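You operate a simulated robot arm through the tools that you are given. There is no shell and no other tool.

The job below is to be done with a simulated robot arm. You get a single attempt, and the scene is never put back.

Task
Wind the clamped shuttle half full at tension 5.
Fine: blue knob to Half, black knob to 5; shut the guard before you switch on and start; leave the switch on.

It is judged by the outcome, as a careful person would: the job done as asked, and still so three seconds after it is handed in. It fails if anything else is knocked over, pushed out of place, dropped, spilled or broken.

Robot
A 6-joint arm with a two-finger gripper, fixed in place. Base frame: the origin is at the foot of the arm, x ahead of it, y to its left, z up. Lengths are in mm, angles in rad, forces in N, time in s.
It reaches about 1298 mm from its shoulder. Its first joint turns from -2.601 to 2.601 rad. Payload 1.57 kg.
The TCP is the grasp point between the finger pads, 21 mm short of the fingertips. In the tool frame z runs along the fingers and y along their closing line. Largest opening 70 mm; the body of the gripper starts 50 mm behind the TCP.
Orientation is that of the tool frame in the base frame, as a unit quaternion [x, y, z, w]. With the fingers straight down and closing along the base's y, the tool's x points along the base's -x, its y along +y and its z along -z.

Tools
- The arm moves only by the tool arm_command. Its argument "motion" is a list of rows, each an object of numbers (a shift or turn left out is 0, a gripper value left out holds the last): "x", "y", "z": the shift along the tool's x, y, z in mm; "ax", "ay", "az": the turn, a rotation vector about the tool's x, y, z in rad. In form: [{"x": .., "y": .., "z": .., "ax": .., "ay": .., "az": ..}, ...]. A call has 1 to 20 rows; each row shifts and turns the commanded pose from where the row before left it, along the tool's axes as they then stand. "grip" is the finger opening in mm, from 0 to 70, set as the call begins (left out, the last holds). A row lasts 0.2 s, in which the tool goes at most 50 mm and 0.15 rad; a call with a longer step from one row to the next is refused whole, and so is a gripper value outside its range. Where a pose cannot be reached the arm comes as near as it can. A force on the tool above 40 N (or 10 N above the force at the start of the call, whichever is more), or a blocked arm, ends the call early, and 0.2 s more pass. Each finger halts on what it meets, pressing with about 30 N; the grip force reading is that of the motor and also rises with nothing between the fingers. The clock runs only during rows and for 0.2 s after the last one: add rows that do not move to give the fingers time. The reply holds the time, the measured pose of the TCP, the force on the tool along the base axes, the opening and the grip force, in the units named above and with some noise, with the torque about the TCP (base axes, N m) and any sound that the robot's microphone picked up.
- Cameras (640 x 400 px; columns grow to the right, rows downward): "scene" is fixed at [47.6, 652.3, 1492]; the picture's right is [-0.64, -0.77, 0.00], its down [-0.37, 0.31, -0.88] and it looks along [0.68, -0.56, -0.48] (base axes); focal length 373 px, centre (320, 200). "wrist" rides on the gripper at [79, 4, -81] in the tool frame; the picture's right is [-0.05, 1.00, 0.00], its down [-0.67, -0.04, -0.74] and it looks along [-0.74, -0.04, 0.67] (tool axes); focal length 256 px, centre (320, 200).
- capture(camera): a new picture of that camera. No time passes.
- lift_body(by): slides the trunk up (or, below 0, down) by that many mm; the arm rides with it, the base frame stays. It gives what a move gives, with no picture.
- pixel_to_xyz(camera, pixels): for up to 12 pixels [column, row] of the newest picture of that camera ("zoom" is the newest enlarged one), the place [x, y, z] in the base frame of the surface seen there, good to about 2 mm. No time passes.
- close_up(camera, box): a new picture of the part [left, top, right, bottom] of that camera's present view, enlarged. No time passes.
- close_job(): hands the job in; it is judged then, once.

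Leave the gripper open and the arm clear of the work at the hand-in unless told otherwise.

The tools are called after "Request:" by a JSON object that holds its "api" and its "payload". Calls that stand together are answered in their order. arm_command: Moves the arm, as the interface text tells. Its arguments: {"type":"object","properties":{"motion":{"type":"array","items":{"type":"object","properties":{"x":{"type":"number"},"y":{"type":"number"},"z":{"type":"number"},"ax":{"type":"number"},"ay":{"type":"number"},"az":{"type":"number"}}}},"grip":{"type":"number"}},"required":["motion"]} The other tools are called the same way: lift_body (by) slides the trunk up or down; capture (camera) takes a picture; pixel_to_xyz (camera, pixels) gives the place of the surface under pixels of a picture; close_up (camera, box) takes an enlarged picture of a part of a camera's view; close_job () hands the job in.

At the start:

```text
clock: 0.0
tool_pos: [655.8, -162.3, 1195.3]
tcp_rot: [0.0, 1.0, 0.0, -0.001]
ft_force: [0.4, 0.4, -0.3]
ft_torque: [0.0, 0.0, 0.02]
opening: 70.0
gripper_force: 0.0
trunk travel left (down, up): [-876.0, 94.0]
```

scene: 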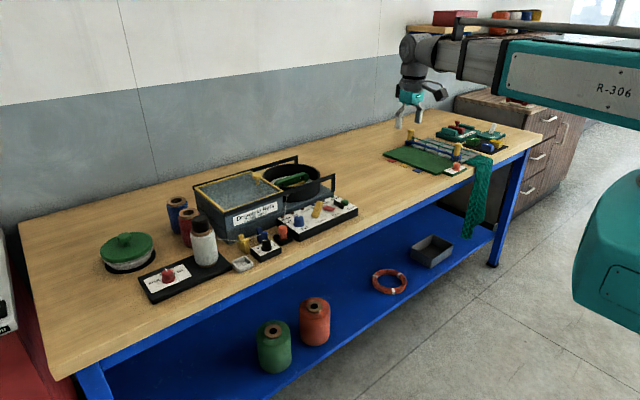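
wrist: 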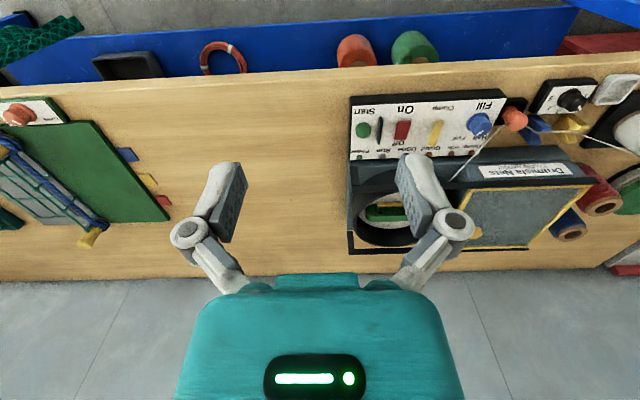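

I see the bench with a winding machine (control panel around scene pixel 315,215). I'll take close-ups of the machine first.

Request:
{"api": "close_up", "payload": {"camera": "scene", "box": [220, 150, 380, 270]}}

Request:
{"api": "close_up", "payload": {"camera": "wrist", "box": [330, 60, 640, 260]}}

```text
3.33 times, centred on (300, 210) of scene
```

zoom: 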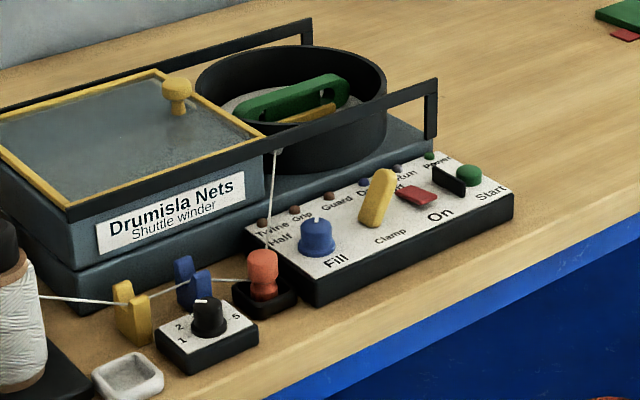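

```text
2.00 times, centred on (485, 160) of wrist
```

zoom: 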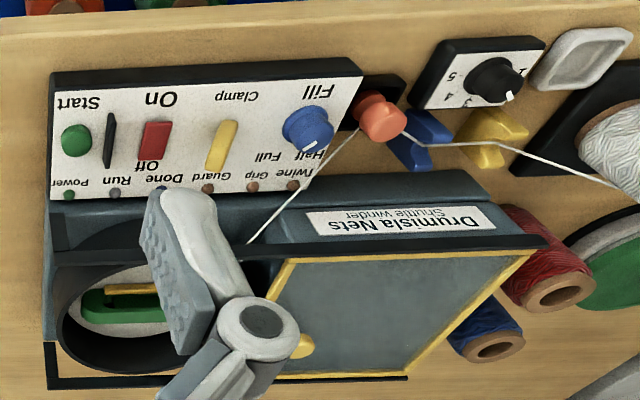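

I'll zoom further on the control panel and tension dial.

Request:
{"api": "close_up", "payload": {"camera": "scene", "box": [275, 180, 355, 230]}}

Request:
{"api": "close_up", "payload": {"camera": "scene", "box": [220, 210, 300, 260]}}

Request:
{"api": "close_up", "payload": {"camera": "wrist", "box": [345, 85, 505, 185]}}

Request:
{"api": "close_up", "payload": {"camera": "wrist", "box": [480, 60, 640, 160]}}

```text
8.00 times, centred on (315, 205) of scene
```

zoom: 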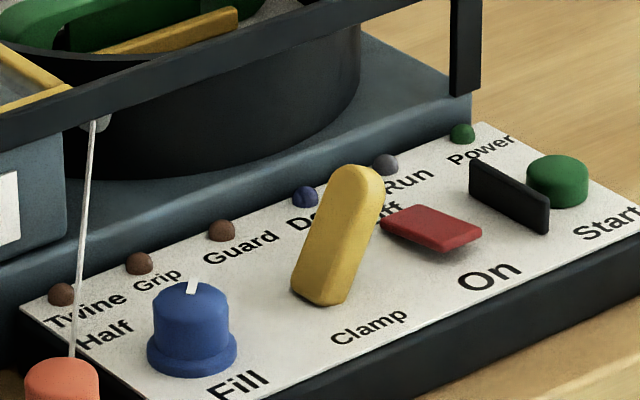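

```text
8.00 times, centred on (260, 235) of scene
```

zoom: 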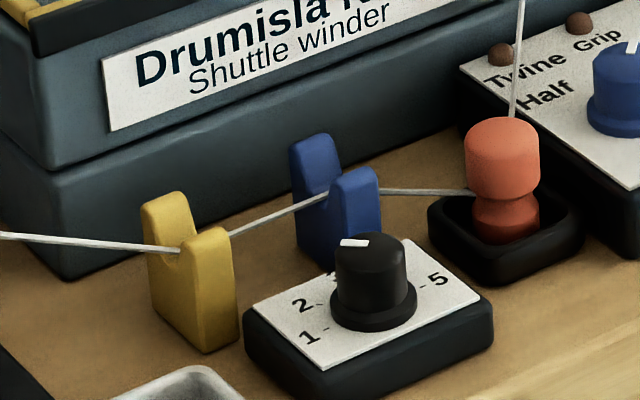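

```text
4.00 times, centred on (425, 135) of wrist
```

zoom: 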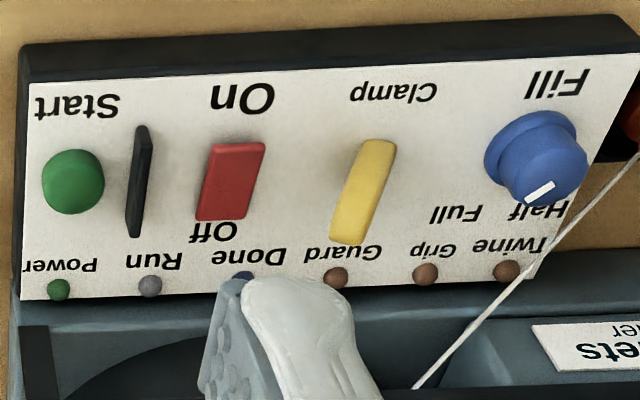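

```text
4.00 times, centred on (560, 110) of wrist
```

zoom: 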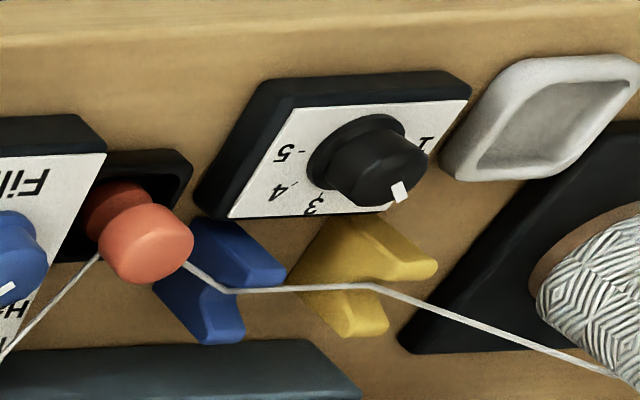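

Panel reads: blue Fill knob, yellow Clamp lever, red On/Off rocker, black fin, green Start button; tension dial at 2-ish. I'll look up rough coordinates of everything from the wrist and scene pictures.

Request:
{"api": "pixel_to_xyz", "payload": {"camera": "wrist", "pixels": [[481, 127], [480, 133], [436, 132], [403, 130], [379.5, 130], [363, 130], [577.5, 103], [580, 108], [355, 150], [490, 170], [480, 230], [400, 215]]}}

Request:
{"api": "pixel_to_xyz", "payload": {"camera": "scene", "pixels": [[264, 172], [264, 178], [240, 180], [296, 158], [328, 172], [237, 204], [266, 235], [299, 218], [314, 200], [324, 198], [343, 193], [300, 175]]}}

```text
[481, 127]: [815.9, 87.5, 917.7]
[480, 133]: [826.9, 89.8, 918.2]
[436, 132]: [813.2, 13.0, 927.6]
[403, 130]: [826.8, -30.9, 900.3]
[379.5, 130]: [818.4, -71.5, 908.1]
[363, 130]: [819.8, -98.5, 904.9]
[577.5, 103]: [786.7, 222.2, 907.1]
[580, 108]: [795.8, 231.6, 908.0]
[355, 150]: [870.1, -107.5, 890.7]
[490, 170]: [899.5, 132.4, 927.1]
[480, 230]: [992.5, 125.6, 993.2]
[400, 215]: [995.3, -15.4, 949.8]
```

```text
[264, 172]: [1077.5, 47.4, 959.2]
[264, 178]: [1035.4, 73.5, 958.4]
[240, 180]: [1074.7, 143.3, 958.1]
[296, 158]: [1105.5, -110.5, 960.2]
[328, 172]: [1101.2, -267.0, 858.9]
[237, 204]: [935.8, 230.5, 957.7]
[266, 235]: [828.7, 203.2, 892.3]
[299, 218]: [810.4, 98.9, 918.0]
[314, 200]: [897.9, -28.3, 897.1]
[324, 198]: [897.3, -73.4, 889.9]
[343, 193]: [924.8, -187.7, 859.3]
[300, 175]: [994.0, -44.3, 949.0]
```

Bench is at z≈859, panel face at about z≈890. I'll move the arm to about (700, 20, 1100) for a closer wrist view of the panel, well above everything.

Request:
{"api": "arm_command", "payload": {"motion": [{"x": -8.8, "y": 36.4, "z": 19}, {"x": -8.8, "y": 36.4, "z": 19}, {"x": -8.8, "y": 36.4, "z": 19}, {"x": -8.8, "y": 36.4, "z": 19}, {"x": -8.8, "y": 36.4, "z": 19}, {}]}}

Request:
{"api": "capture", "payload": {"camera": "wrist"}}

Request:
{"api": "capture", "payload": {"camera": "scene"}}

```text
clock: 1.4
tool_pos: [698.5, 18.7, 1195.2]
tcp_rot: [0.001, 1.0, 0.0, 0.0]
ft_force: [0.3, 0.3, -0.1]
ft_torque: [-0.02, 0.01, 0.03]
opening: 70.0
gripper_force: 0.1
out of reach, approached as far as the arm can: row 1, 2, 3, 4, 5
trunk travel left (down, up): [-876.0, 94.0]
```

```text
taken
```

wrist: 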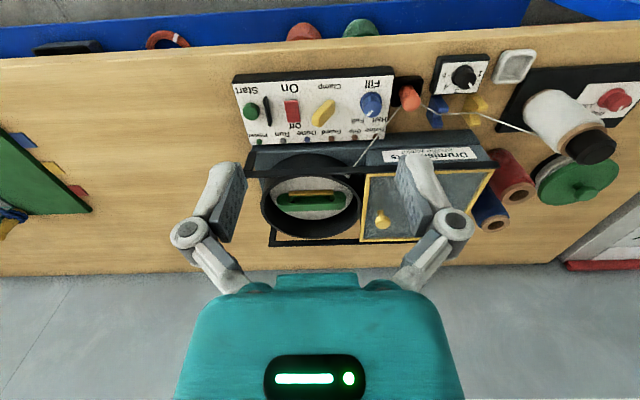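

```text
taken
```

scene: 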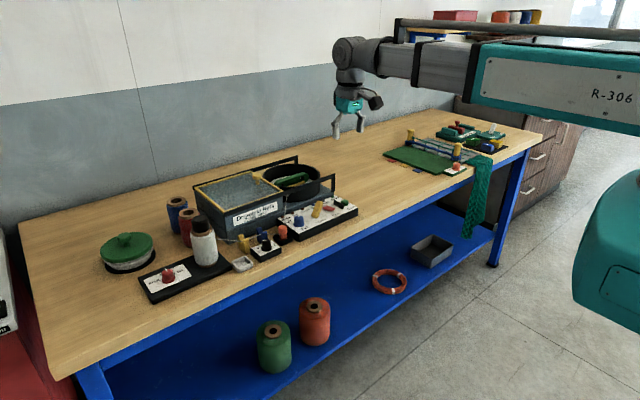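

The arm could not descend by itself (z stayed at 1195), so height comes from the trunk. I'll lower the trunk 100 mm and look again.

Request:
{"api": "lift_body", "payload": {"by": -100}}

Request:
{"api": "capture", "payload": {"camera": "wrist"}}

Request:
{"api": "capture", "payload": {"camera": "scene"}}

```text
clock: 2.7
tool_pos: [699.8, 18.4, 1095.7]
tcp_rot: [0.0, 1.0, 0.0, 0.0]
ft_force: [-0.5, -0.6, -0.1]
ft_torque: [0.01, -0.02, 0.01]
opening: 70.1
gripper_force: 0.1
trunk travel left (down, up): [-776.0, 194.0]
```

```text
taken
```

wrist: 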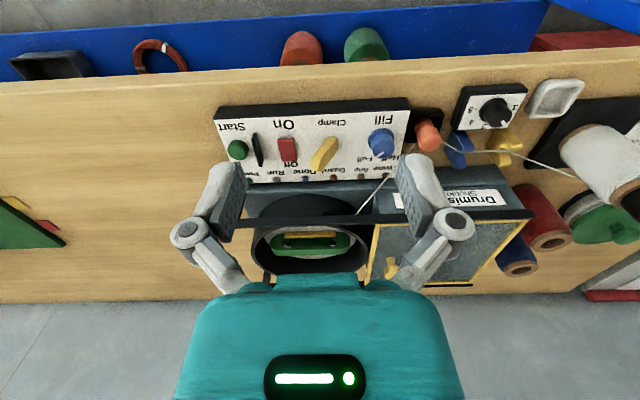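

```text
taken
```

scene: 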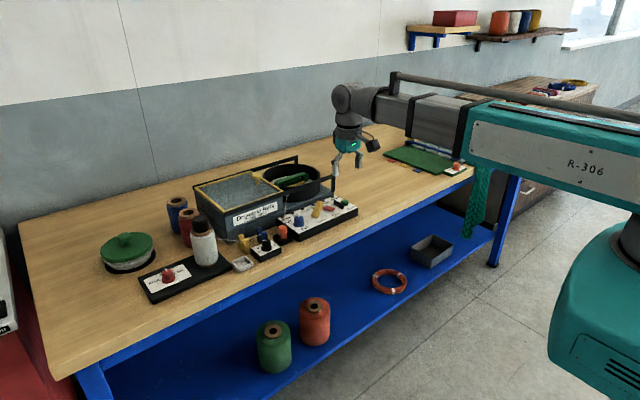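

Now at z≈1096. I'll zoom on the panel and dial from here.

Request:
{"api": "close_up", "payload": {"camera": "wrist", "box": [210, 95, 420, 195]}}

Request:
{"api": "close_up", "payload": {"camera": "wrist", "box": [400, 70, 560, 170]}}

```text
3.05 times, centred on (315, 145) of wrist
```

zoom: 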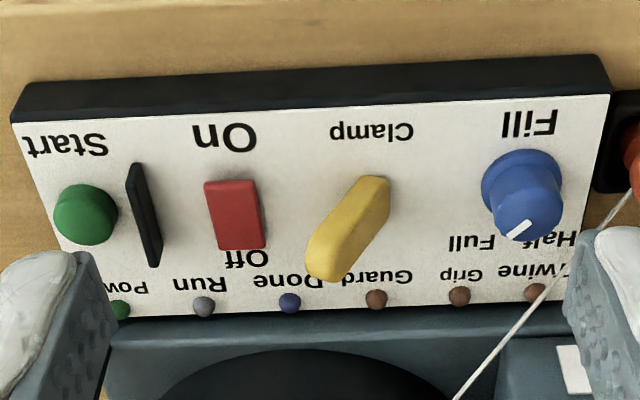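

```text
4.00 times, centred on (480, 120) of wrist
```

zoom: 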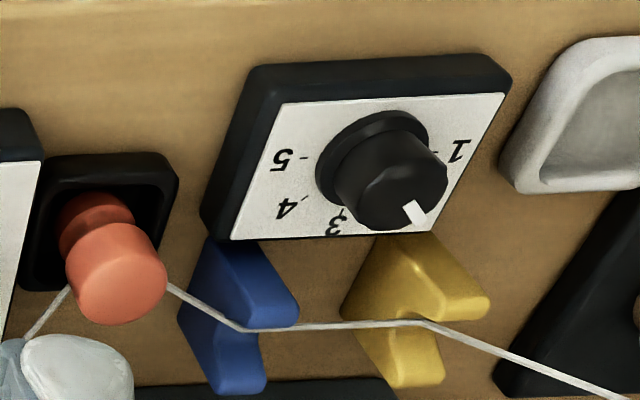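

The dial has 1 on the +y side, 3 toward +x, 5 toward -y, and points near 2. The blue mark points toward Full. I'll lower the trunk another 80 mm and then shift forward a bit; first I test what vertical motion the arm itself has with a small 20 mm descent.

Request:
{"api": "arm_command", "payload": {"motion": [{"z": 20}, {}]}}

```text
clock: 3.3
tool_pos: [698.8, 18.1, 1095.0]
tcp_rot: [0.0, 1.0, 0.001, 0.0]
ft_force: [-0.2, 0.3, -0.1]
ft_torque: [0.02, 0.06, -0.04]
opening: 69.9
gripper_force: 0.1
out of reach, approached as far as the arm can: row 1
trunk travel left (down, up): [-776.0, 194.0]
```

Descent by the arm isn't possible. I'll test an upward 20 mm move to learn the arm's vertical freedom.

Request:
{"api": "arm_command", "payload": {"motion": [{"z": -20}, {}]}}

Request:
{"api": "capture", "payload": {"camera": "scene"}}

```text
clock: 3.9
tool_pos: [699.6, 17.6, 1094.9]
tcp_rot: [0.001, 1.0, 0.0, 0.0]
ft_force: [0.1, -0.1, -0.3]
ft_torque: [0.02, -0.01, -0.02]
opening: 70.0
gripper_force: 0.0
out of reach, approached as far as the arm can: row 1
trunk travel left (down, up): [-776.0, 194.0]
```

```text
taken
```

scene: 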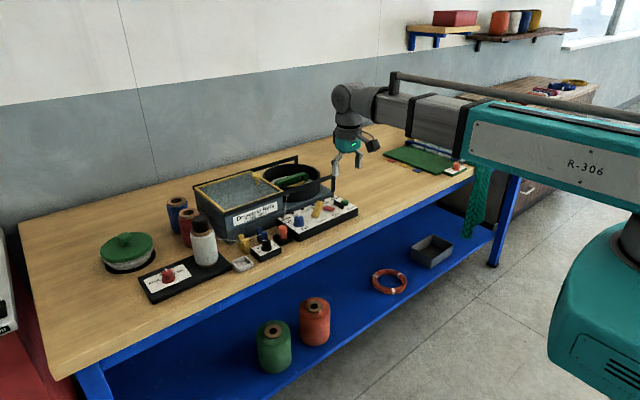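

The arm can only move horizontally with the fingers down; height is from the trunk. I'll look up the guard, handle, rail and twine coordinates in the newest scene picture before moving.

Request:
{"api": "close_up", "payload": {"camera": "scene", "box": [185, 145, 345, 245]}}

```text
4.00 times, centred on (265, 195) of scene
```

zoom: 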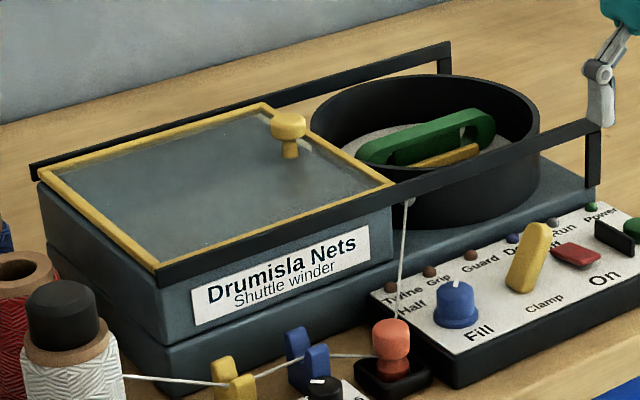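

Request:
{"api": "pixel_to_xyz", "payload": {"camera": "zoom", "pixels": [[288, 122], [290, 135], [290, 152], [265, 107], [390, 183], [155, 268], [45, 178], [595, 128], [450, 45], [170, 277], [395, 185], [35, 168]]}}

Request:
{"api": "pixel_to_xyz", "payload": {"camera": "zoom", "pixels": [[407, 202], [403, 260], [390, 325], [335, 353], [230, 378], [410, 90], [535, 125], [330, 130], [480, 120], [445, 158], [600, 180], [400, 345]]}}

```text
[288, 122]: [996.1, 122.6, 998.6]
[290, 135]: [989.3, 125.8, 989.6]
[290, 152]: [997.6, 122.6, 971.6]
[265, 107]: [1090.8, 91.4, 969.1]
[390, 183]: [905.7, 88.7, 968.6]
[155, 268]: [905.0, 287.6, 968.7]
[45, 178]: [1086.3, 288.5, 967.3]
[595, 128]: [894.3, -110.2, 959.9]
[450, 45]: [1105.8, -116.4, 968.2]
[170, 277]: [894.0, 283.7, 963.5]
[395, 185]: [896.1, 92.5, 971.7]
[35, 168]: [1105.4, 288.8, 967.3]
```

```text
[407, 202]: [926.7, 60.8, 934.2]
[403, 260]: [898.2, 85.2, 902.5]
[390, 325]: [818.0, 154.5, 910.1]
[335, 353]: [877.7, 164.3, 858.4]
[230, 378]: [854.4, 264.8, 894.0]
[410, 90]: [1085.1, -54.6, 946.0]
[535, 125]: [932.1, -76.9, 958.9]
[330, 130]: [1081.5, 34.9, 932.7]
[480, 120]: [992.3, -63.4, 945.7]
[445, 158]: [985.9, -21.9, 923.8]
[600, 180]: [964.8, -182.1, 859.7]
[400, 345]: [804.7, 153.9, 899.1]
```

Guard frame spans y 88–288 at z≈969, its knob at about (997,122,~990); rails x≈894/1105 end at y≈-112. Now I move to about (745, 90) and lower the trunk 95 mm to look closely at both knobs.

Request:
{"api": "arm_command", "payload": {"motion": [{"x": -23, "y": 36}, {"x": -23, "y": 36}, {}]}}

Request:
{"api": "lift_body", "payload": {"by": -95}}

Request:
{"api": "capture", "payload": {"camera": "wrist"}}

Request:
{"api": "close_up", "payload": {"camera": "wrist", "box": [240, 60, 400, 160]}}

```text
clock: 4.7
tool_pos: [745.8, 91.0, 1094.6]
tcp_rot: [0.0, 1.0, 0.0, 0.0]
ft_force: [1.6, 0.1, 0.6]
ft_torque: [-0.02, -0.02, -0.01]
opening: 69.9
gripper_force: 0.0
trunk travel left (down, up): [-776.0, 194.0]
```

```text
clock: 6.0
tool_pos: [746.4, 90.5, 999.1]
tcp_rot: [0.0, 1.0, 0.0, -0.001]
ft_force: [0.1, 0.1, 0.0]
ft_torque: [0.01, -0.03, 0.01]
opening: 70.0
gripper_force: 0.0
trunk travel left (down, up): [-681.0, 289.0]
```

```text
taken
```

wrist: 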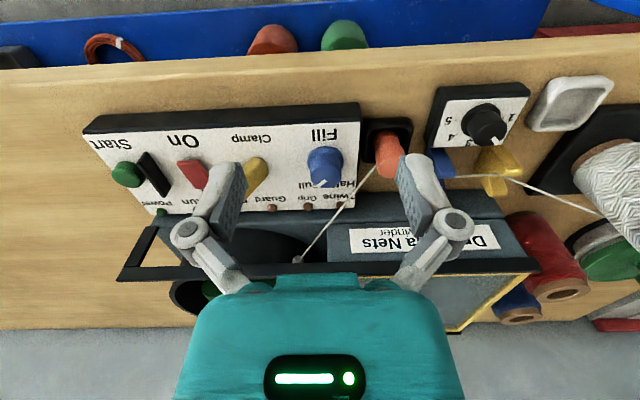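

```text
4.00 times, centred on (320, 110) of wrist
```

zoom: 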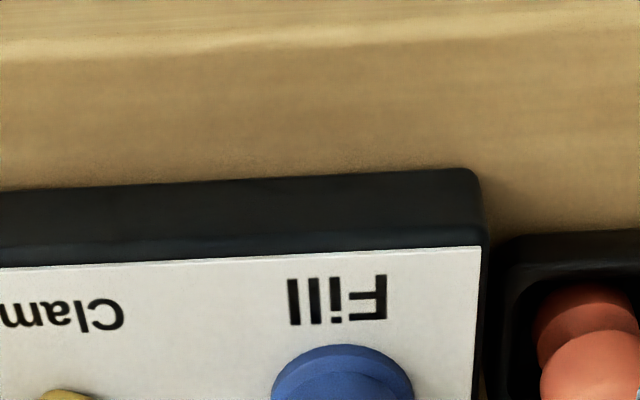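

Request:
{"api": "close_up", "payload": {"camera": "wrist", "box": [280, 135, 376, 195]}}

Request:
{"api": "close_up", "payload": {"camera": "wrist", "box": [430, 80, 542, 150]}}

```text
6.67 times, centred on (328, 165) of wrist
```

zoom: 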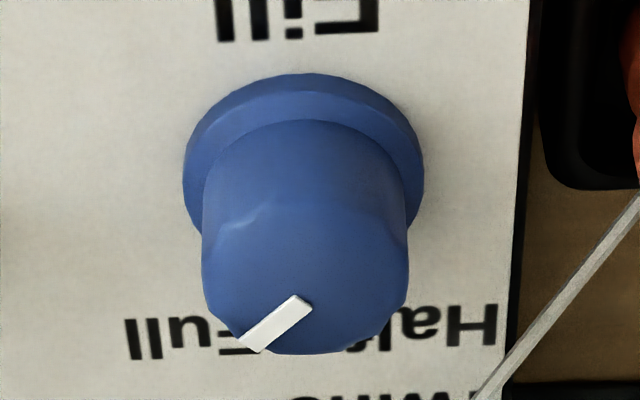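

```text
5.71 times, centred on (486, 115) of wrist
```

zoom: 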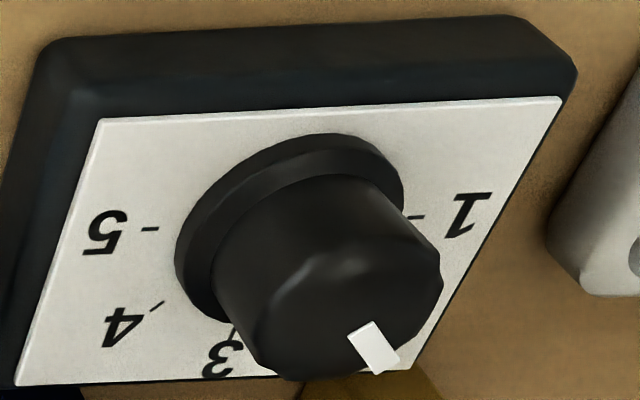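

Request:
{"api": "pixel_to_xyz", "payload": {"camera": "zoom", "pixels": [[356, 331], [384, 368], [150, 229], [157, 303], [417, 216], [235, 332], [436, 285], [255, 345], [340, 265], [310, 376], [180, 260], [400, 190]]}}

Request:
{"api": "pixel_to_xyz", "payload": {"camera": "wrist", "pixels": [[325, 180], [318, 186], [310, 172], [340, 172], [325, 167], [330, 187], [308, 160], [343, 160], [325, 147], [347, 184], [306, 184], [328, 152]]}}

```text
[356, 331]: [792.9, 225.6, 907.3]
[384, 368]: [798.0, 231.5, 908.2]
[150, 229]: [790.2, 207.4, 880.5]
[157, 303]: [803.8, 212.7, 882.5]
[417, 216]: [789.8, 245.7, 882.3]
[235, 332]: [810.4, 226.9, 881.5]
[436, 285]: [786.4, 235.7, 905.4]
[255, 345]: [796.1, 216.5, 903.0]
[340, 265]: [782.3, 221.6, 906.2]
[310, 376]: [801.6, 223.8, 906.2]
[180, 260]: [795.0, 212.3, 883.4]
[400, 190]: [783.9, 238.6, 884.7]
```

```text
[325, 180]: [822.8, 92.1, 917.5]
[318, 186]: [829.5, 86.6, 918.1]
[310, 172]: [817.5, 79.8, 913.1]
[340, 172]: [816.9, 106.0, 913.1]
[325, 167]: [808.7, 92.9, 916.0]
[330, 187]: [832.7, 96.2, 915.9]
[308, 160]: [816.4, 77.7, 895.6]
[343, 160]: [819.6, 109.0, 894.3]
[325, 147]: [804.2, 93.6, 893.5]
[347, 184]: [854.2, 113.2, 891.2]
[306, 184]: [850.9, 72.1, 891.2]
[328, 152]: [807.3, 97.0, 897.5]
```

Dial: centre ≈(791,226.5), pointer ~45° i.e. at 2; 5 lies at -y, so it needs a 135° clockwise turn from above. Blue knob: centre ≈(820.3,93.2), pointer ~-40° toward Full. I'll look for tick marks near Half/Full in strongly zoomed pictures.

Request:
{"api": "close_up", "payload": {"camera": "scene", "box": [280, 205, 320, 230]}}

Request:
{"api": "close_up", "payload": {"camera": "wrist", "box": [296, 165, 360, 205]}}

```text
16.00 times, centred on (300, 218) of scene
```

zoom: 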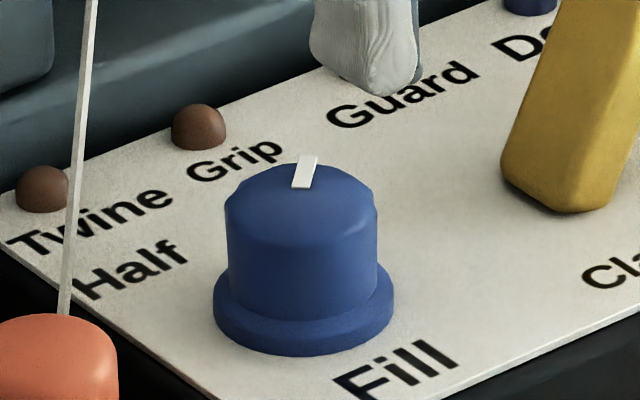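

```text
10.00 times, centred on (328, 185) of wrist
```

zoom: 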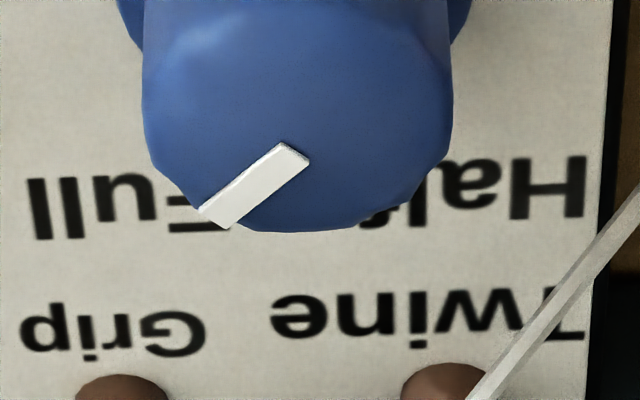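

Request:
{"api": "pixel_to_xyz", "payload": {"camera": "zoom", "pixels": [[285, 158], [222, 212], [40, 210], [200, 205], [583, 188], [420, 205], [145, 100], [450, 100], [300, 229], [160, 170], [440, 160], [115, 208]]}}

```text
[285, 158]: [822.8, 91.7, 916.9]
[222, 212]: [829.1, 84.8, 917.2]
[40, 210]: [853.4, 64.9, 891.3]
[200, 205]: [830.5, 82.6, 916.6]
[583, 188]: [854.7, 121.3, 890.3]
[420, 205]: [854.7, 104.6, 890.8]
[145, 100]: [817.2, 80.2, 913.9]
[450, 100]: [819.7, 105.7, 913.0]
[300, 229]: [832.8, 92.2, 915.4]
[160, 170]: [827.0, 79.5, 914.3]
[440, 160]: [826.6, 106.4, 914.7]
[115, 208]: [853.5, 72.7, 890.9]
```

Blue pointer is at about -45° (Full), Half should be mirrored at about +45°, so a 90° counter-clockwise turn. Before moving in, I'll check coordinates of the twine guides, orange roller, and other neighbours.

Request:
{"api": "close_up", "payload": {"camera": "wrist", "box": [360, 90, 552, 210]}}

```text
3.33 times, centred on (456, 150) of wrist
```

zoom: 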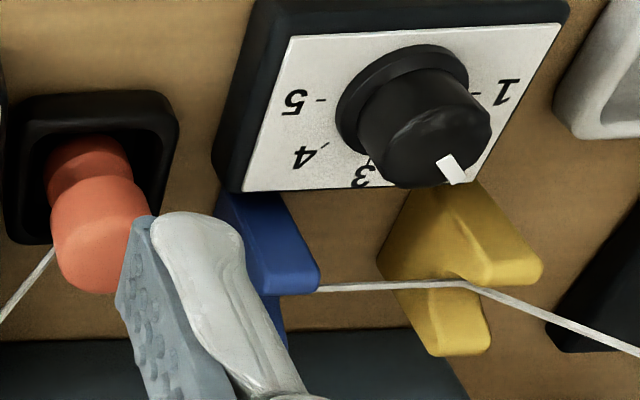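

Request:
{"api": "pixel_to_xyz", "payload": {"camera": "zoom", "pixels": [[470, 200], [520, 265], [485, 275], [460, 290], [440, 345], [475, 340], [250, 200], [290, 285], [350, 287], [560, 320], [400, 240], [100, 200]]}}

Request:
{"api": "pixel_to_xyz", "payload": {"camera": "wrist", "pixels": [[256, 175], [248, 190], [192, 172], [152, 175], [126, 173], [140, 158], [180, 160], [205, 187], [222, 205], [300, 258], [390, 160], [571, 105]]}}

```text
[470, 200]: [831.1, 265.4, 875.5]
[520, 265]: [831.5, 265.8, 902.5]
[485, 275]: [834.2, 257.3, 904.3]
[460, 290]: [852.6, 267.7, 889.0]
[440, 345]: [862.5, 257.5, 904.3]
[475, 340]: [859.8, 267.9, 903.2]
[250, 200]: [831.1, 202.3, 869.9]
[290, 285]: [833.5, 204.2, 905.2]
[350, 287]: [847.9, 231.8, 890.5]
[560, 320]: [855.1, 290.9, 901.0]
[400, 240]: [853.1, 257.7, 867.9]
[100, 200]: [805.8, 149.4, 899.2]
```

```text
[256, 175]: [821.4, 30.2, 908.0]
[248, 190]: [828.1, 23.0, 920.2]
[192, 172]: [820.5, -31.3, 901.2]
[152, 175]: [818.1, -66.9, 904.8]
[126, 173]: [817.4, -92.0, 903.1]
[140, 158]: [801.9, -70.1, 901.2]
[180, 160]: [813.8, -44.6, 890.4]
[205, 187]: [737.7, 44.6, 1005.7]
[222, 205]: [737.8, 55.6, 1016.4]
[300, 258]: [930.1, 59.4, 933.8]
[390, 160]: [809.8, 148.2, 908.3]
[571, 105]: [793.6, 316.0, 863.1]
```

Neighbours are clear: guides start at x≈831 with tops at 905, lever is at y≈25. I'll move above the blue knob (820, 93) with the fingers set to 40 mm.

Request:
{"api": "arm_command", "payload": {"motion": [{"x": -37, "y": 1.3}, {"x": -37, "y": 1.3}, {}, {}], "grip": 40}}

Request:
{"api": "capture", "payload": {"camera": "scene"}}

Request:
{"api": "capture", "payload": {"camera": "wrist"}}

```text
clock: 7.0
tool_pos: [819.1, 91.1, 1000.8]
tcp_rot: [0.0, 1.0, -0.001, 0.0]
ft_force: [-0.5, 0.1, -0.3]
ft_torque: [0.01, -0.01, 0.0]
opening: 39.9
gripper_force: 0.1
trunk travel left (down, up): [-681.0, 289.0]
```

```text
taken
```

scene: 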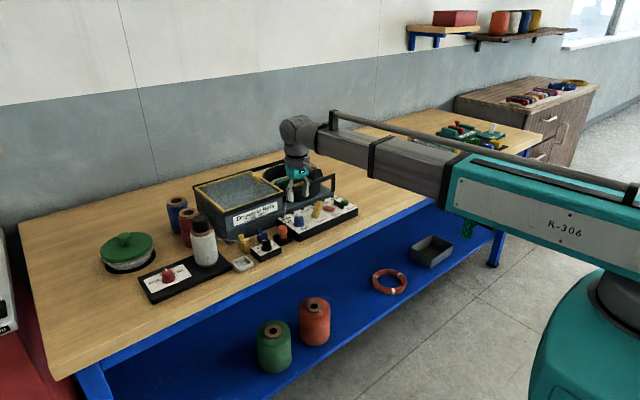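

```text
taken
```

wrist: 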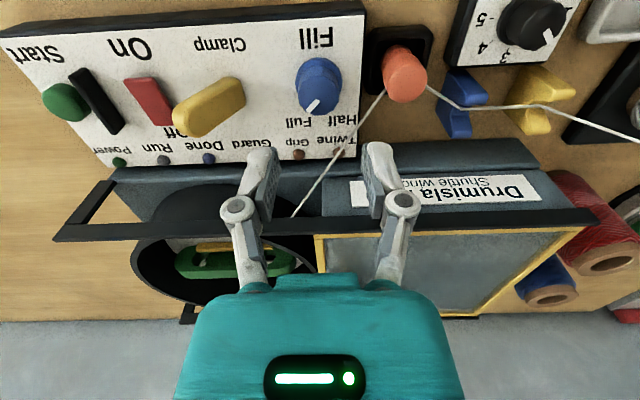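

I'll repeat a reading with a still row to average the noise.

Request:
{"api": "arm_command", "payload": {"motion": [{}]}}

Request:
{"api": "arm_command", "payload": {"motion": [{}]}}

Request:
{"api": "close_up", "payload": {"camera": "wrist", "box": [270, 50, 366, 110]}}

```text
clock: 7.4
tool_pos: [819.1, 92.8, 1000.0]
tcp_rot: [0.0, 1.0, 0.0, -0.001]
ft_force: [0.2, -0.5, -0.1]
ft_torque: [0.02, 0.0, -0.04]
opening: 40.2
gripper_force: 0.1
trunk travel left (down, up): [-681.0, 289.0]
```

```text
clock: 7.8
tool_pos: [819.7, 92.1, 999.8]
tcp_rot: [0.0, 1.0, 0.0, 0.0]
ft_force: [0.4, 0.8, 0.0]
ft_torque: [-0.01, 0.0, 0.0]
opening: 40.2
gripper_force: 0.0
trunk travel left (down, up): [-681.0, 289.0]
```

```text
6.67 times, centred on (318, 80) of wrist
```

zoom: 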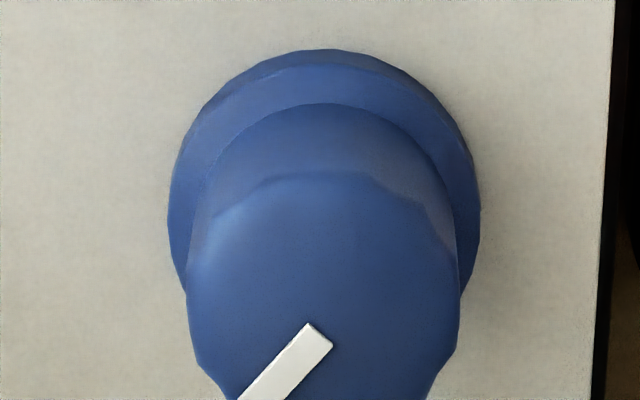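

Request:
{"api": "pixel_to_xyz", "payload": {"camera": "zoom", "pixels": [[175, 215], [474, 215], [325, 55], [192, 290], [455, 290], [325, 110], [320, 180], [320, 335], [270, 380], [325, 300], [230, 250], [420, 250]]}}

Request:
{"api": "pixel_to_xyz", "payload": {"camera": "wrist", "pixels": [[316, 100], [309, 107], [300, 95], [340, 95], [318, 116], [318, 84], [336, 104], [304, 108]]}}

```text
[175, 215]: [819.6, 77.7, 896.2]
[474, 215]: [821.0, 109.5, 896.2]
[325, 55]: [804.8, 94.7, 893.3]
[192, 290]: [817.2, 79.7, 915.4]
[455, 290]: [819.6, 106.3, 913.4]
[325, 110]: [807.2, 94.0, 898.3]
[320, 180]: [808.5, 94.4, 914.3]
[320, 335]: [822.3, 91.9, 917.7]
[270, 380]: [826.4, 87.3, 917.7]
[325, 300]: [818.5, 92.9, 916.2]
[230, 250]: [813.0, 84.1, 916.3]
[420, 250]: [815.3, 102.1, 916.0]
```

```text
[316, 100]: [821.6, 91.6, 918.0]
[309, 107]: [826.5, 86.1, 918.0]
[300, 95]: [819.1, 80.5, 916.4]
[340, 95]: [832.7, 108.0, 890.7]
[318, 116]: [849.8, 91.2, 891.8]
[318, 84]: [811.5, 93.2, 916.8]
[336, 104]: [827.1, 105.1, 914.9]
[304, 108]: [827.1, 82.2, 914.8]
```

Knob centre ≈(820.6, 93.3), flange top z≈898, knob top z≈917. I fine-adjust 1 mm, then lower the trunk 79 mm in two steps so fingertips end at about z 900.

Request:
{"api": "arm_command", "payload": {"motion": [{"x": -1.2, "y": 1.0}, {}]}}

Request:
{"api": "lift_body", "payload": {"by": -60}}

Request:
{"api": "capture", "payload": {"camera": "scene"}}

Request:
{"api": "close_up", "payload": {"camera": "scene", "box": [260, 170, 356, 230]}}

```text
clock: 8.4
tool_pos: [821.1, 94.4, 999.5]
tcp_rot: [0.0, 1.0, 0.0, -0.001]
ft_force: [-0.1, -0.4, -0.7]
ft_torque: [-0.01, 0.02, 0.01]
opening: 40.3
gripper_force: 0.1
trunk travel left (down, up): [-681.0, 289.0]
```

```text
clock: 9.4
tool_pos: [821.6, 94.4, 940.1]
tcp_rot: [0.0, 1.0, 0.0, 0.0]
ft_force: [0.6, 0.5, 0.1]
ft_torque: [0.0, 0.0, 0.0]
opening: 40.1
gripper_force: 0.1
trunk travel left (down, up): [-621.0, 349.0]
```

```text
taken
```

scene: 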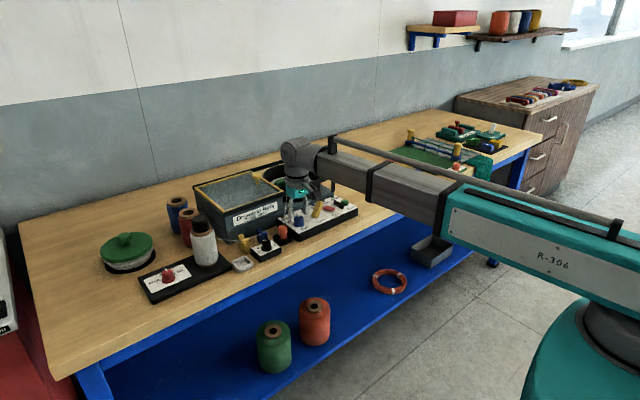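

```text
6.67 times, centred on (308, 200) of scene
```

zoom: 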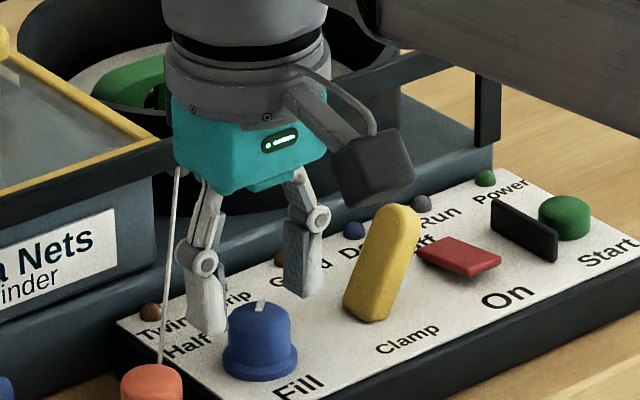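

Fingers straddle the blue knob. Lower 19 mm more.

Request:
{"api": "lift_body", "payload": {"by": -19}}

Request:
{"api": "close_up", "payload": {"camera": "scene", "box": [260, 170, 356, 230]}}

```text
clock: 10.1
tool_pos: [821.1, 94.0, 919.6]
tcp_rot: [0.0, 1.0, 0.0, 0.0]
ft_force: [-0.8, -0.2, -0.1]
ft_torque: [-0.01, 0.0, -0.01]
opening: 40.1
gripper_force: 0.1
trunk travel left (down, up): [-602.0, 368.0]
```

```text
6.67 times, centred on (308, 200) of scene
```

zoom: 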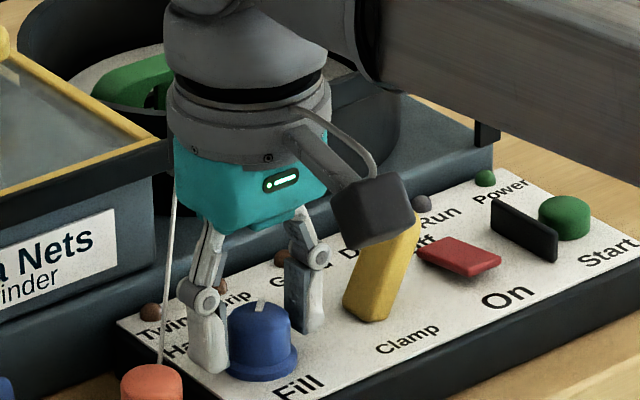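

Fingertips just above the flange, no contact force. Close onto the knob.

Request:
{"api": "arm_command", "payload": {"motion": [{}, {}, {}], "grip": 20}}

```text
clock: 10.9
tool_pos: [820.6, 93.2, 921.2]
tcp_rot: [0.0, 1.0, -0.001, 0.0]
ft_force: [2.9, -16.8, 5.6]
ft_torque: [-0.62, 0.1, -0.04]
opening: 27.4
gripper_force: 32.1
trunk travel left (down, up): [-602.0, 368.0]
```

The knob is gripped (27.4 mm). There's a -17 N side force in y, so the grip is slightly off; I'll shift 0.7 mm to -y to relax.

Request:
{"api": "arm_command", "payload": {"motion": [{"y": -0.7}, {}]}}

```text
clock: 11.5
tool_pos: [821.6, 91.3, 922.2]
tcp_rot: [0.001, 1.0, 0.0, 0.0]
ft_force: [6.0, -15.4, 9.7]
ft_torque: [-0.53, 0.4, -0.02]
opening: 27.3
gripper_force: 31.9
trunk travel left (down, up): [-602.0, 368.0]
```

Request:
{"api": "arm_command", "payload": {"motion": [{"y": -0.8}, {}]}}

```text
clock: 12.1
tool_pos: [820.9, 90.9, 920.8]
tcp_rot: [0.0, 1.0, 0.0, 0.0]
ft_force: [6.9, -10.1, 10.2]
ft_torque: [-0.36, 0.12, -0.03]
opening: 27.2
gripper_force: 32.3
trunk travel left (down, up): [-602.0, 368.0]
```

Force is easing. One more 0.8 mm shift with 0.5 mm in +x, then start the turn with a small 0.1 rad step counter-clockwise.

Request:
{"api": "arm_command", "payload": {"motion": [{"y": -0.8, "x": -0.5}, {}]}}

Request:
{"api": "arm_command", "payload": {"motion": [{"az": -0.1}, {}]}}

```text
clock: 12.7
tool_pos: [821.0, 91.2, 920.5]
tcp_rot: [0.0, 1.0, 0.001, 0.0]
ft_force: [2.5, -4.1, 7.4]
ft_torque: [0.02, -0.78, -0.01]
opening: 27.4
gripper_force: 32.4
trunk travel left (down, up): [-602.0, 368.0]
```

```text
clock: 13.3
tool_pos: [819.9, 91.9, 921.5]
tcp_rot: [-0.05, 0.999, 0.0, 0.0]
ft_force: [0.7, -1.6, 5.9]
ft_torque: [0.24, -0.75, -0.02]
opening: 27.1
gripper_force: 31.8
trunk travel left (down, up): [-602.0, 368.0]
```

The knob turns easily (torque about z tiny). Continue with five more 0.14 rad steps.

Request:
{"api": "arm_command", "payload": {"motion": [{"az": -0.14}, {"az": -0.14}, {"az": -0.14}, {"az": -0.14}, {"az": -0.14}, {}]}}

Request:
{"api": "close_up", "payload": {"camera": "scene", "box": [260, 180, 340, 230]}}

Request:
{"api": "capture", "payload": {"camera": "wrist"}}

```text
clock: 14.7
tool_pos: [821.2, 90.5, 920.1]
tcp_rot: [-0.39, 0.921, 0.0, 0.0]
ft_force: [3.0, -9.0, 7.3]
ft_torque: [-0.2, 0.1, 0.02]
opening: 27.5
gripper_force: 32.1
trunk travel left (down, up): [-602.0, 368.0]
```

```text
8.00 times, centred on (300, 205) of scene
```

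zoom: 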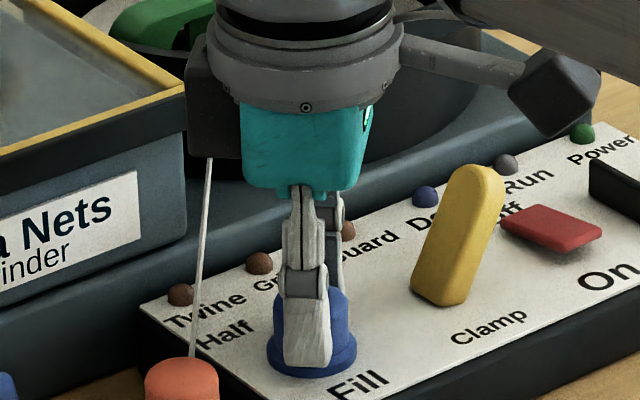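

```text
taken
```

wrist: 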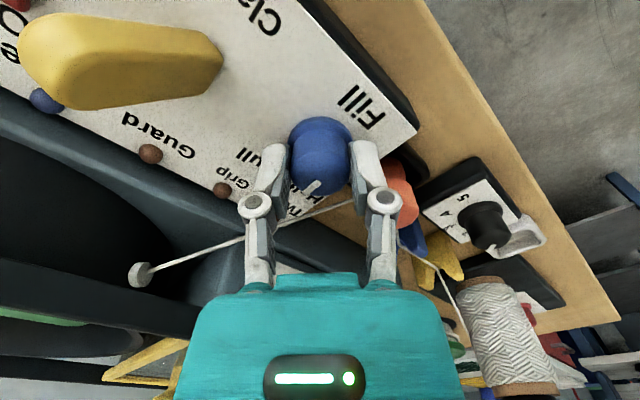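

0.8 rad done, knob rotating with the fingers (mark seen at wrist (310,187)). Continue 0.70 rad more, then check.

Request:
{"api": "arm_command", "payload": {"motion": [{"az": -0.14}, {"az": -0.14}, {"az": -0.14}, {"az": -0.14}, {"az": -0.14}, {}]}}

Request:
{"api": "close_up", "payload": {"camera": "scene", "box": [260, 180, 340, 230]}}

Request:
{"api": "capture", "payload": {"camera": "wrist"}}

```text
clock: 16.1
tool_pos: [822.8, 90.4, 920.4]
tcp_rot: [-0.682, 0.732, 0.0, 0.001]
ft_force: [17.0, -13.3, 16.9]
ft_torque: [-0.5, -0.38, 0.0]
opening: 27.6
gripper_force: 32.1
trunk travel left (down, up): [-602.0, 368.0]
```

```text
8.00 times, centred on (300, 205) of scene
```

zoom: 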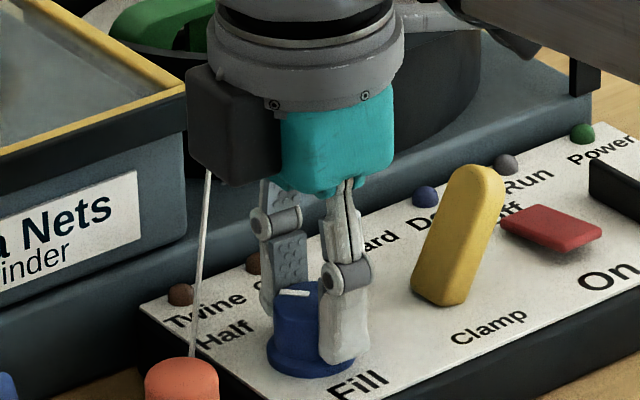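

```text
taken
```

wrist: 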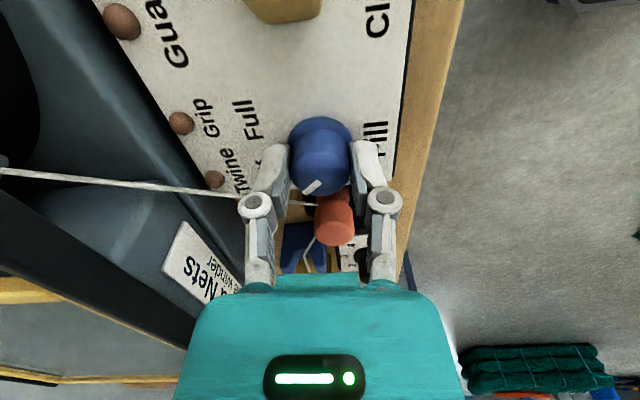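

1.5 rad turned; pointer approaches Half. Side force is up to 17 N, so I relax it (+x 1.2, -y 0.8 in base = tool y -1.2, x +0.8) and finish the last 0.07 rad.

Request:
{"api": "arm_command", "payload": {"motion": [{"y": -1.2, "x": 0.8}, {"az": -0.07}, {}]}}

Request:
{"api": "capture", "payload": {"camera": "wrist"}}

Request:
{"api": "close_up", "payload": {"camera": "scene", "box": [280, 205, 320, 230]}}

```text
clock: 16.9
tool_pos: [821.9, 90.1, 921.1]
tcp_rot: [-0.706, 0.708, 0.0, 0.0]
ft_force: [11.3, -7.4, 14.4]
ft_torque: [-0.65, -0.16, -0.02]
opening: 27.3
gripper_force: 32.3
trunk travel left (down, up): [-602.0, 368.0]
```

```text
taken
```

wrist: 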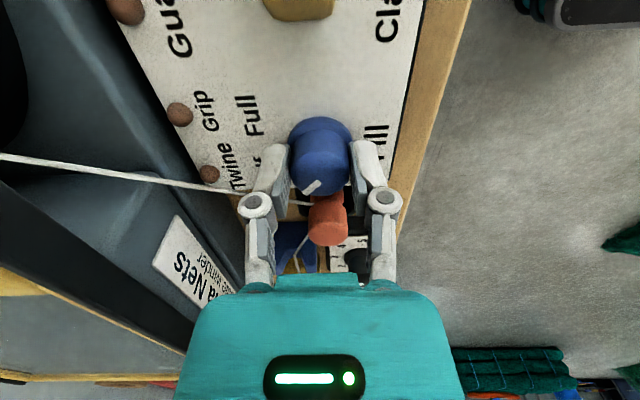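

```text
16.00 times, centred on (300, 218) of scene
```

zoom: 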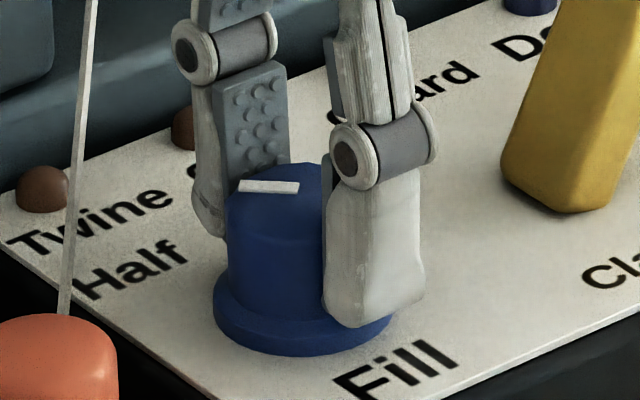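

Request:
{"api": "close_up", "payload": {"camera": "wrist", "box": [280, 110, 360, 210]}}

```text
4.00 times, centred on (320, 160) of wrist
```

zoom: 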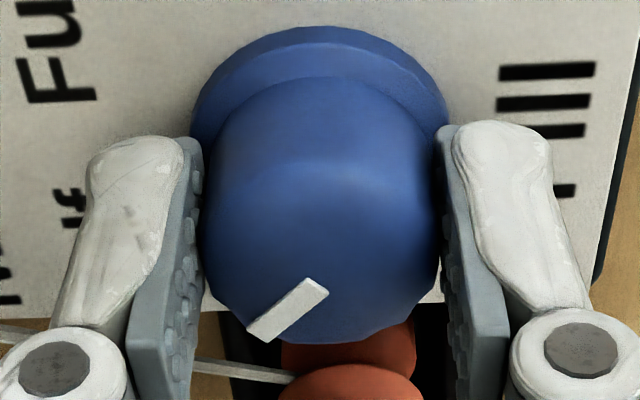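

Request:
{"api": "pixel_to_xyz", "payload": {"camera": "zoom", "pixels": [[315, 290], [262, 330], [205, 240], [435, 240], [320, 165], [320, 340], [195, 110], [440, 110], [320, 32]]}}

```text
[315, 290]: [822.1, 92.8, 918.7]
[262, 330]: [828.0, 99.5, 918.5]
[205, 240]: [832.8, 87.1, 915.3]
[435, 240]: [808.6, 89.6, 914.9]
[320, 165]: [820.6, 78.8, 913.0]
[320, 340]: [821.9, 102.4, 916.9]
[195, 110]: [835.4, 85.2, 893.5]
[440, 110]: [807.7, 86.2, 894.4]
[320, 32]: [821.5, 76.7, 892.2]
```

The mark now points at about +45° (toward Half), mirroring its original -45°. I'll open the fingers to 40.

Request:
{"api": "arm_command", "payload": {"motion": [{}, {}, {}], "grip": 40}}

Request:
{"api": "close_up", "payload": {"camera": "wrist", "box": [280, 110, 360, 210]}}

```text
clock: 17.7
tool_pos: [823.0, 90.5, 920.9]
tcp_rot: [-0.706, 0.708, 0.0, 0.0]
ft_force: [-0.1, -0.3, 0.5]
ft_torque: [-0.04, 0.0, 0.01]
opening: 40.0
gripper_force: 0.0
trunk travel left (down, up): [-602.0, 368.0]
```

```text
4.00 times, centred on (320, 160) of wrist
```

zoom: 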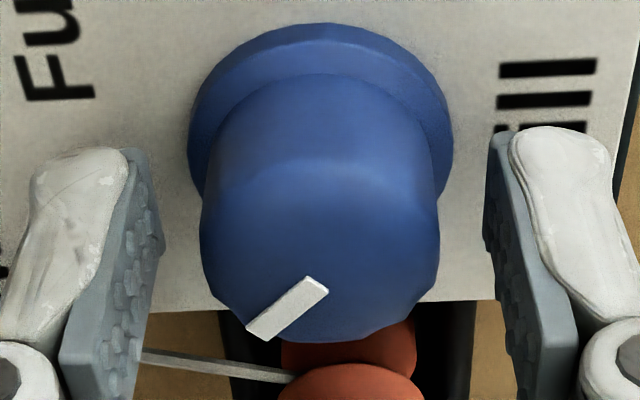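

Released with zero force. Raise the trunk 90 mm, then look at the whole scene.

Request:
{"api": "lift_body", "payload": {"by": 90}}

Request:
{"api": "capture", "payload": {"camera": "scene"}}

Request:
{"api": "close_up", "payload": {"camera": "scene", "box": [130, 190, 290, 310]}}

Request:
{"api": "close_up", "payload": {"camera": "scene", "box": [280, 205, 320, 230]}}

```text
clock: 18.9
tool_pos: [821.2, 92.3, 1010.5]
tcp_rot: [-0.706, 0.708, 0.0, 0.0]
ft_force: [0.7, 0.4, -0.3]
ft_torque: [0.0, 0.01, 0.0]
opening: 40.0
gripper_force: 0.1
trunk travel left (down, up): [-692.0, 278.0]
```

```text
taken
```

scene: 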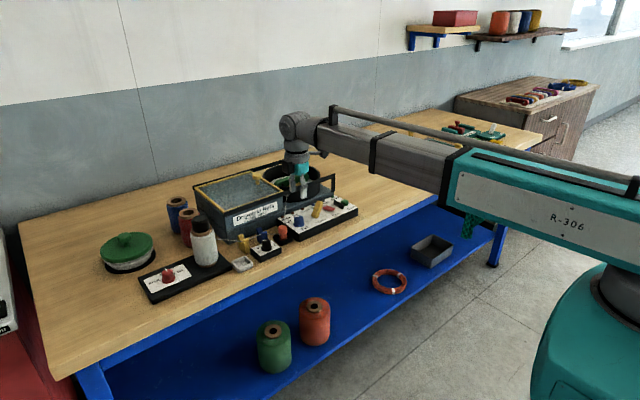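

```text
3.33 times, centred on (210, 250) of scene
```

zoom: 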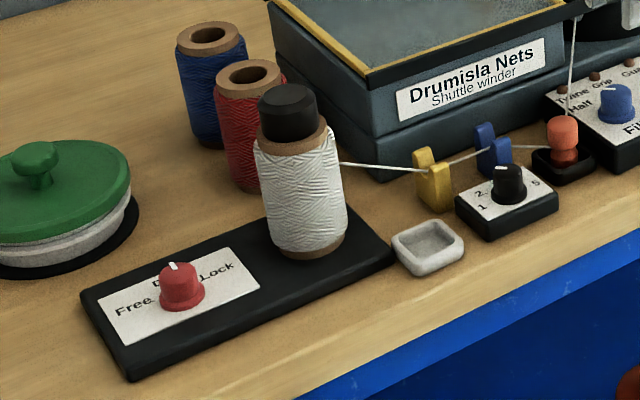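

```text
16.00 times, centred on (300, 218) of scene
```

zoom: 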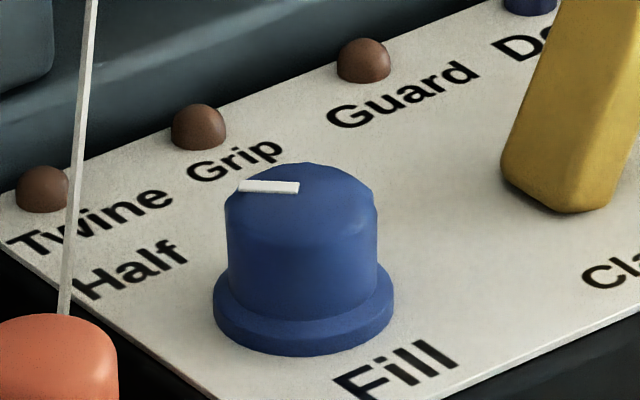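

The blue mark now points to the Half side. I check its direction with coordinates, and I notice a red knob "Free / Lock" on the spool stand; let me look at that too.

Request:
{"api": "pixel_to_xyz", "payload": {"camera": "zoom", "pixels": [[246, 187], [292, 188], [228, 200], [374, 200], [300, 165], [300, 240]]}}

Request:
{"api": "close_up", "payload": {"camera": "scene", "box": [140, 255, 204, 295]}}

Request:
{"api": "pixel_to_xyz", "payload": {"camera": "scene", "pixels": [[199, 218], [203, 230], [217, 245], [191, 245], [203, 262], [243, 263], [168, 275]]}}

Request:
{"api": "capture", "payload": {"camera": "wrist"}}

```text
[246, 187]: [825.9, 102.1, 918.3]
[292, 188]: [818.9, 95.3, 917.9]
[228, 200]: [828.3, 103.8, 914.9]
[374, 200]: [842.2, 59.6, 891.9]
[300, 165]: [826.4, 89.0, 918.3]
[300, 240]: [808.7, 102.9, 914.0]
```

```text
10.00 times, centred on (172, 275) of scene
```

zoom: 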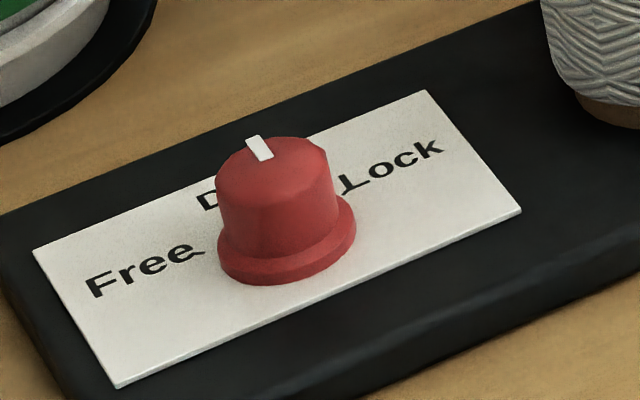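

```text
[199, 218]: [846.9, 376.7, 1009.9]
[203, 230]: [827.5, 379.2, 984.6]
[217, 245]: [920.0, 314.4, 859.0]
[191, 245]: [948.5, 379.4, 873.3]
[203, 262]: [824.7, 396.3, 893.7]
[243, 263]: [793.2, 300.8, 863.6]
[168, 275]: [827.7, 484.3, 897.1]
```

```text
taken
```

wrist: 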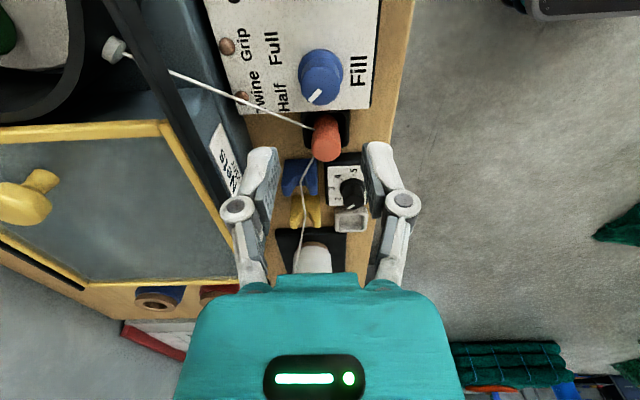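

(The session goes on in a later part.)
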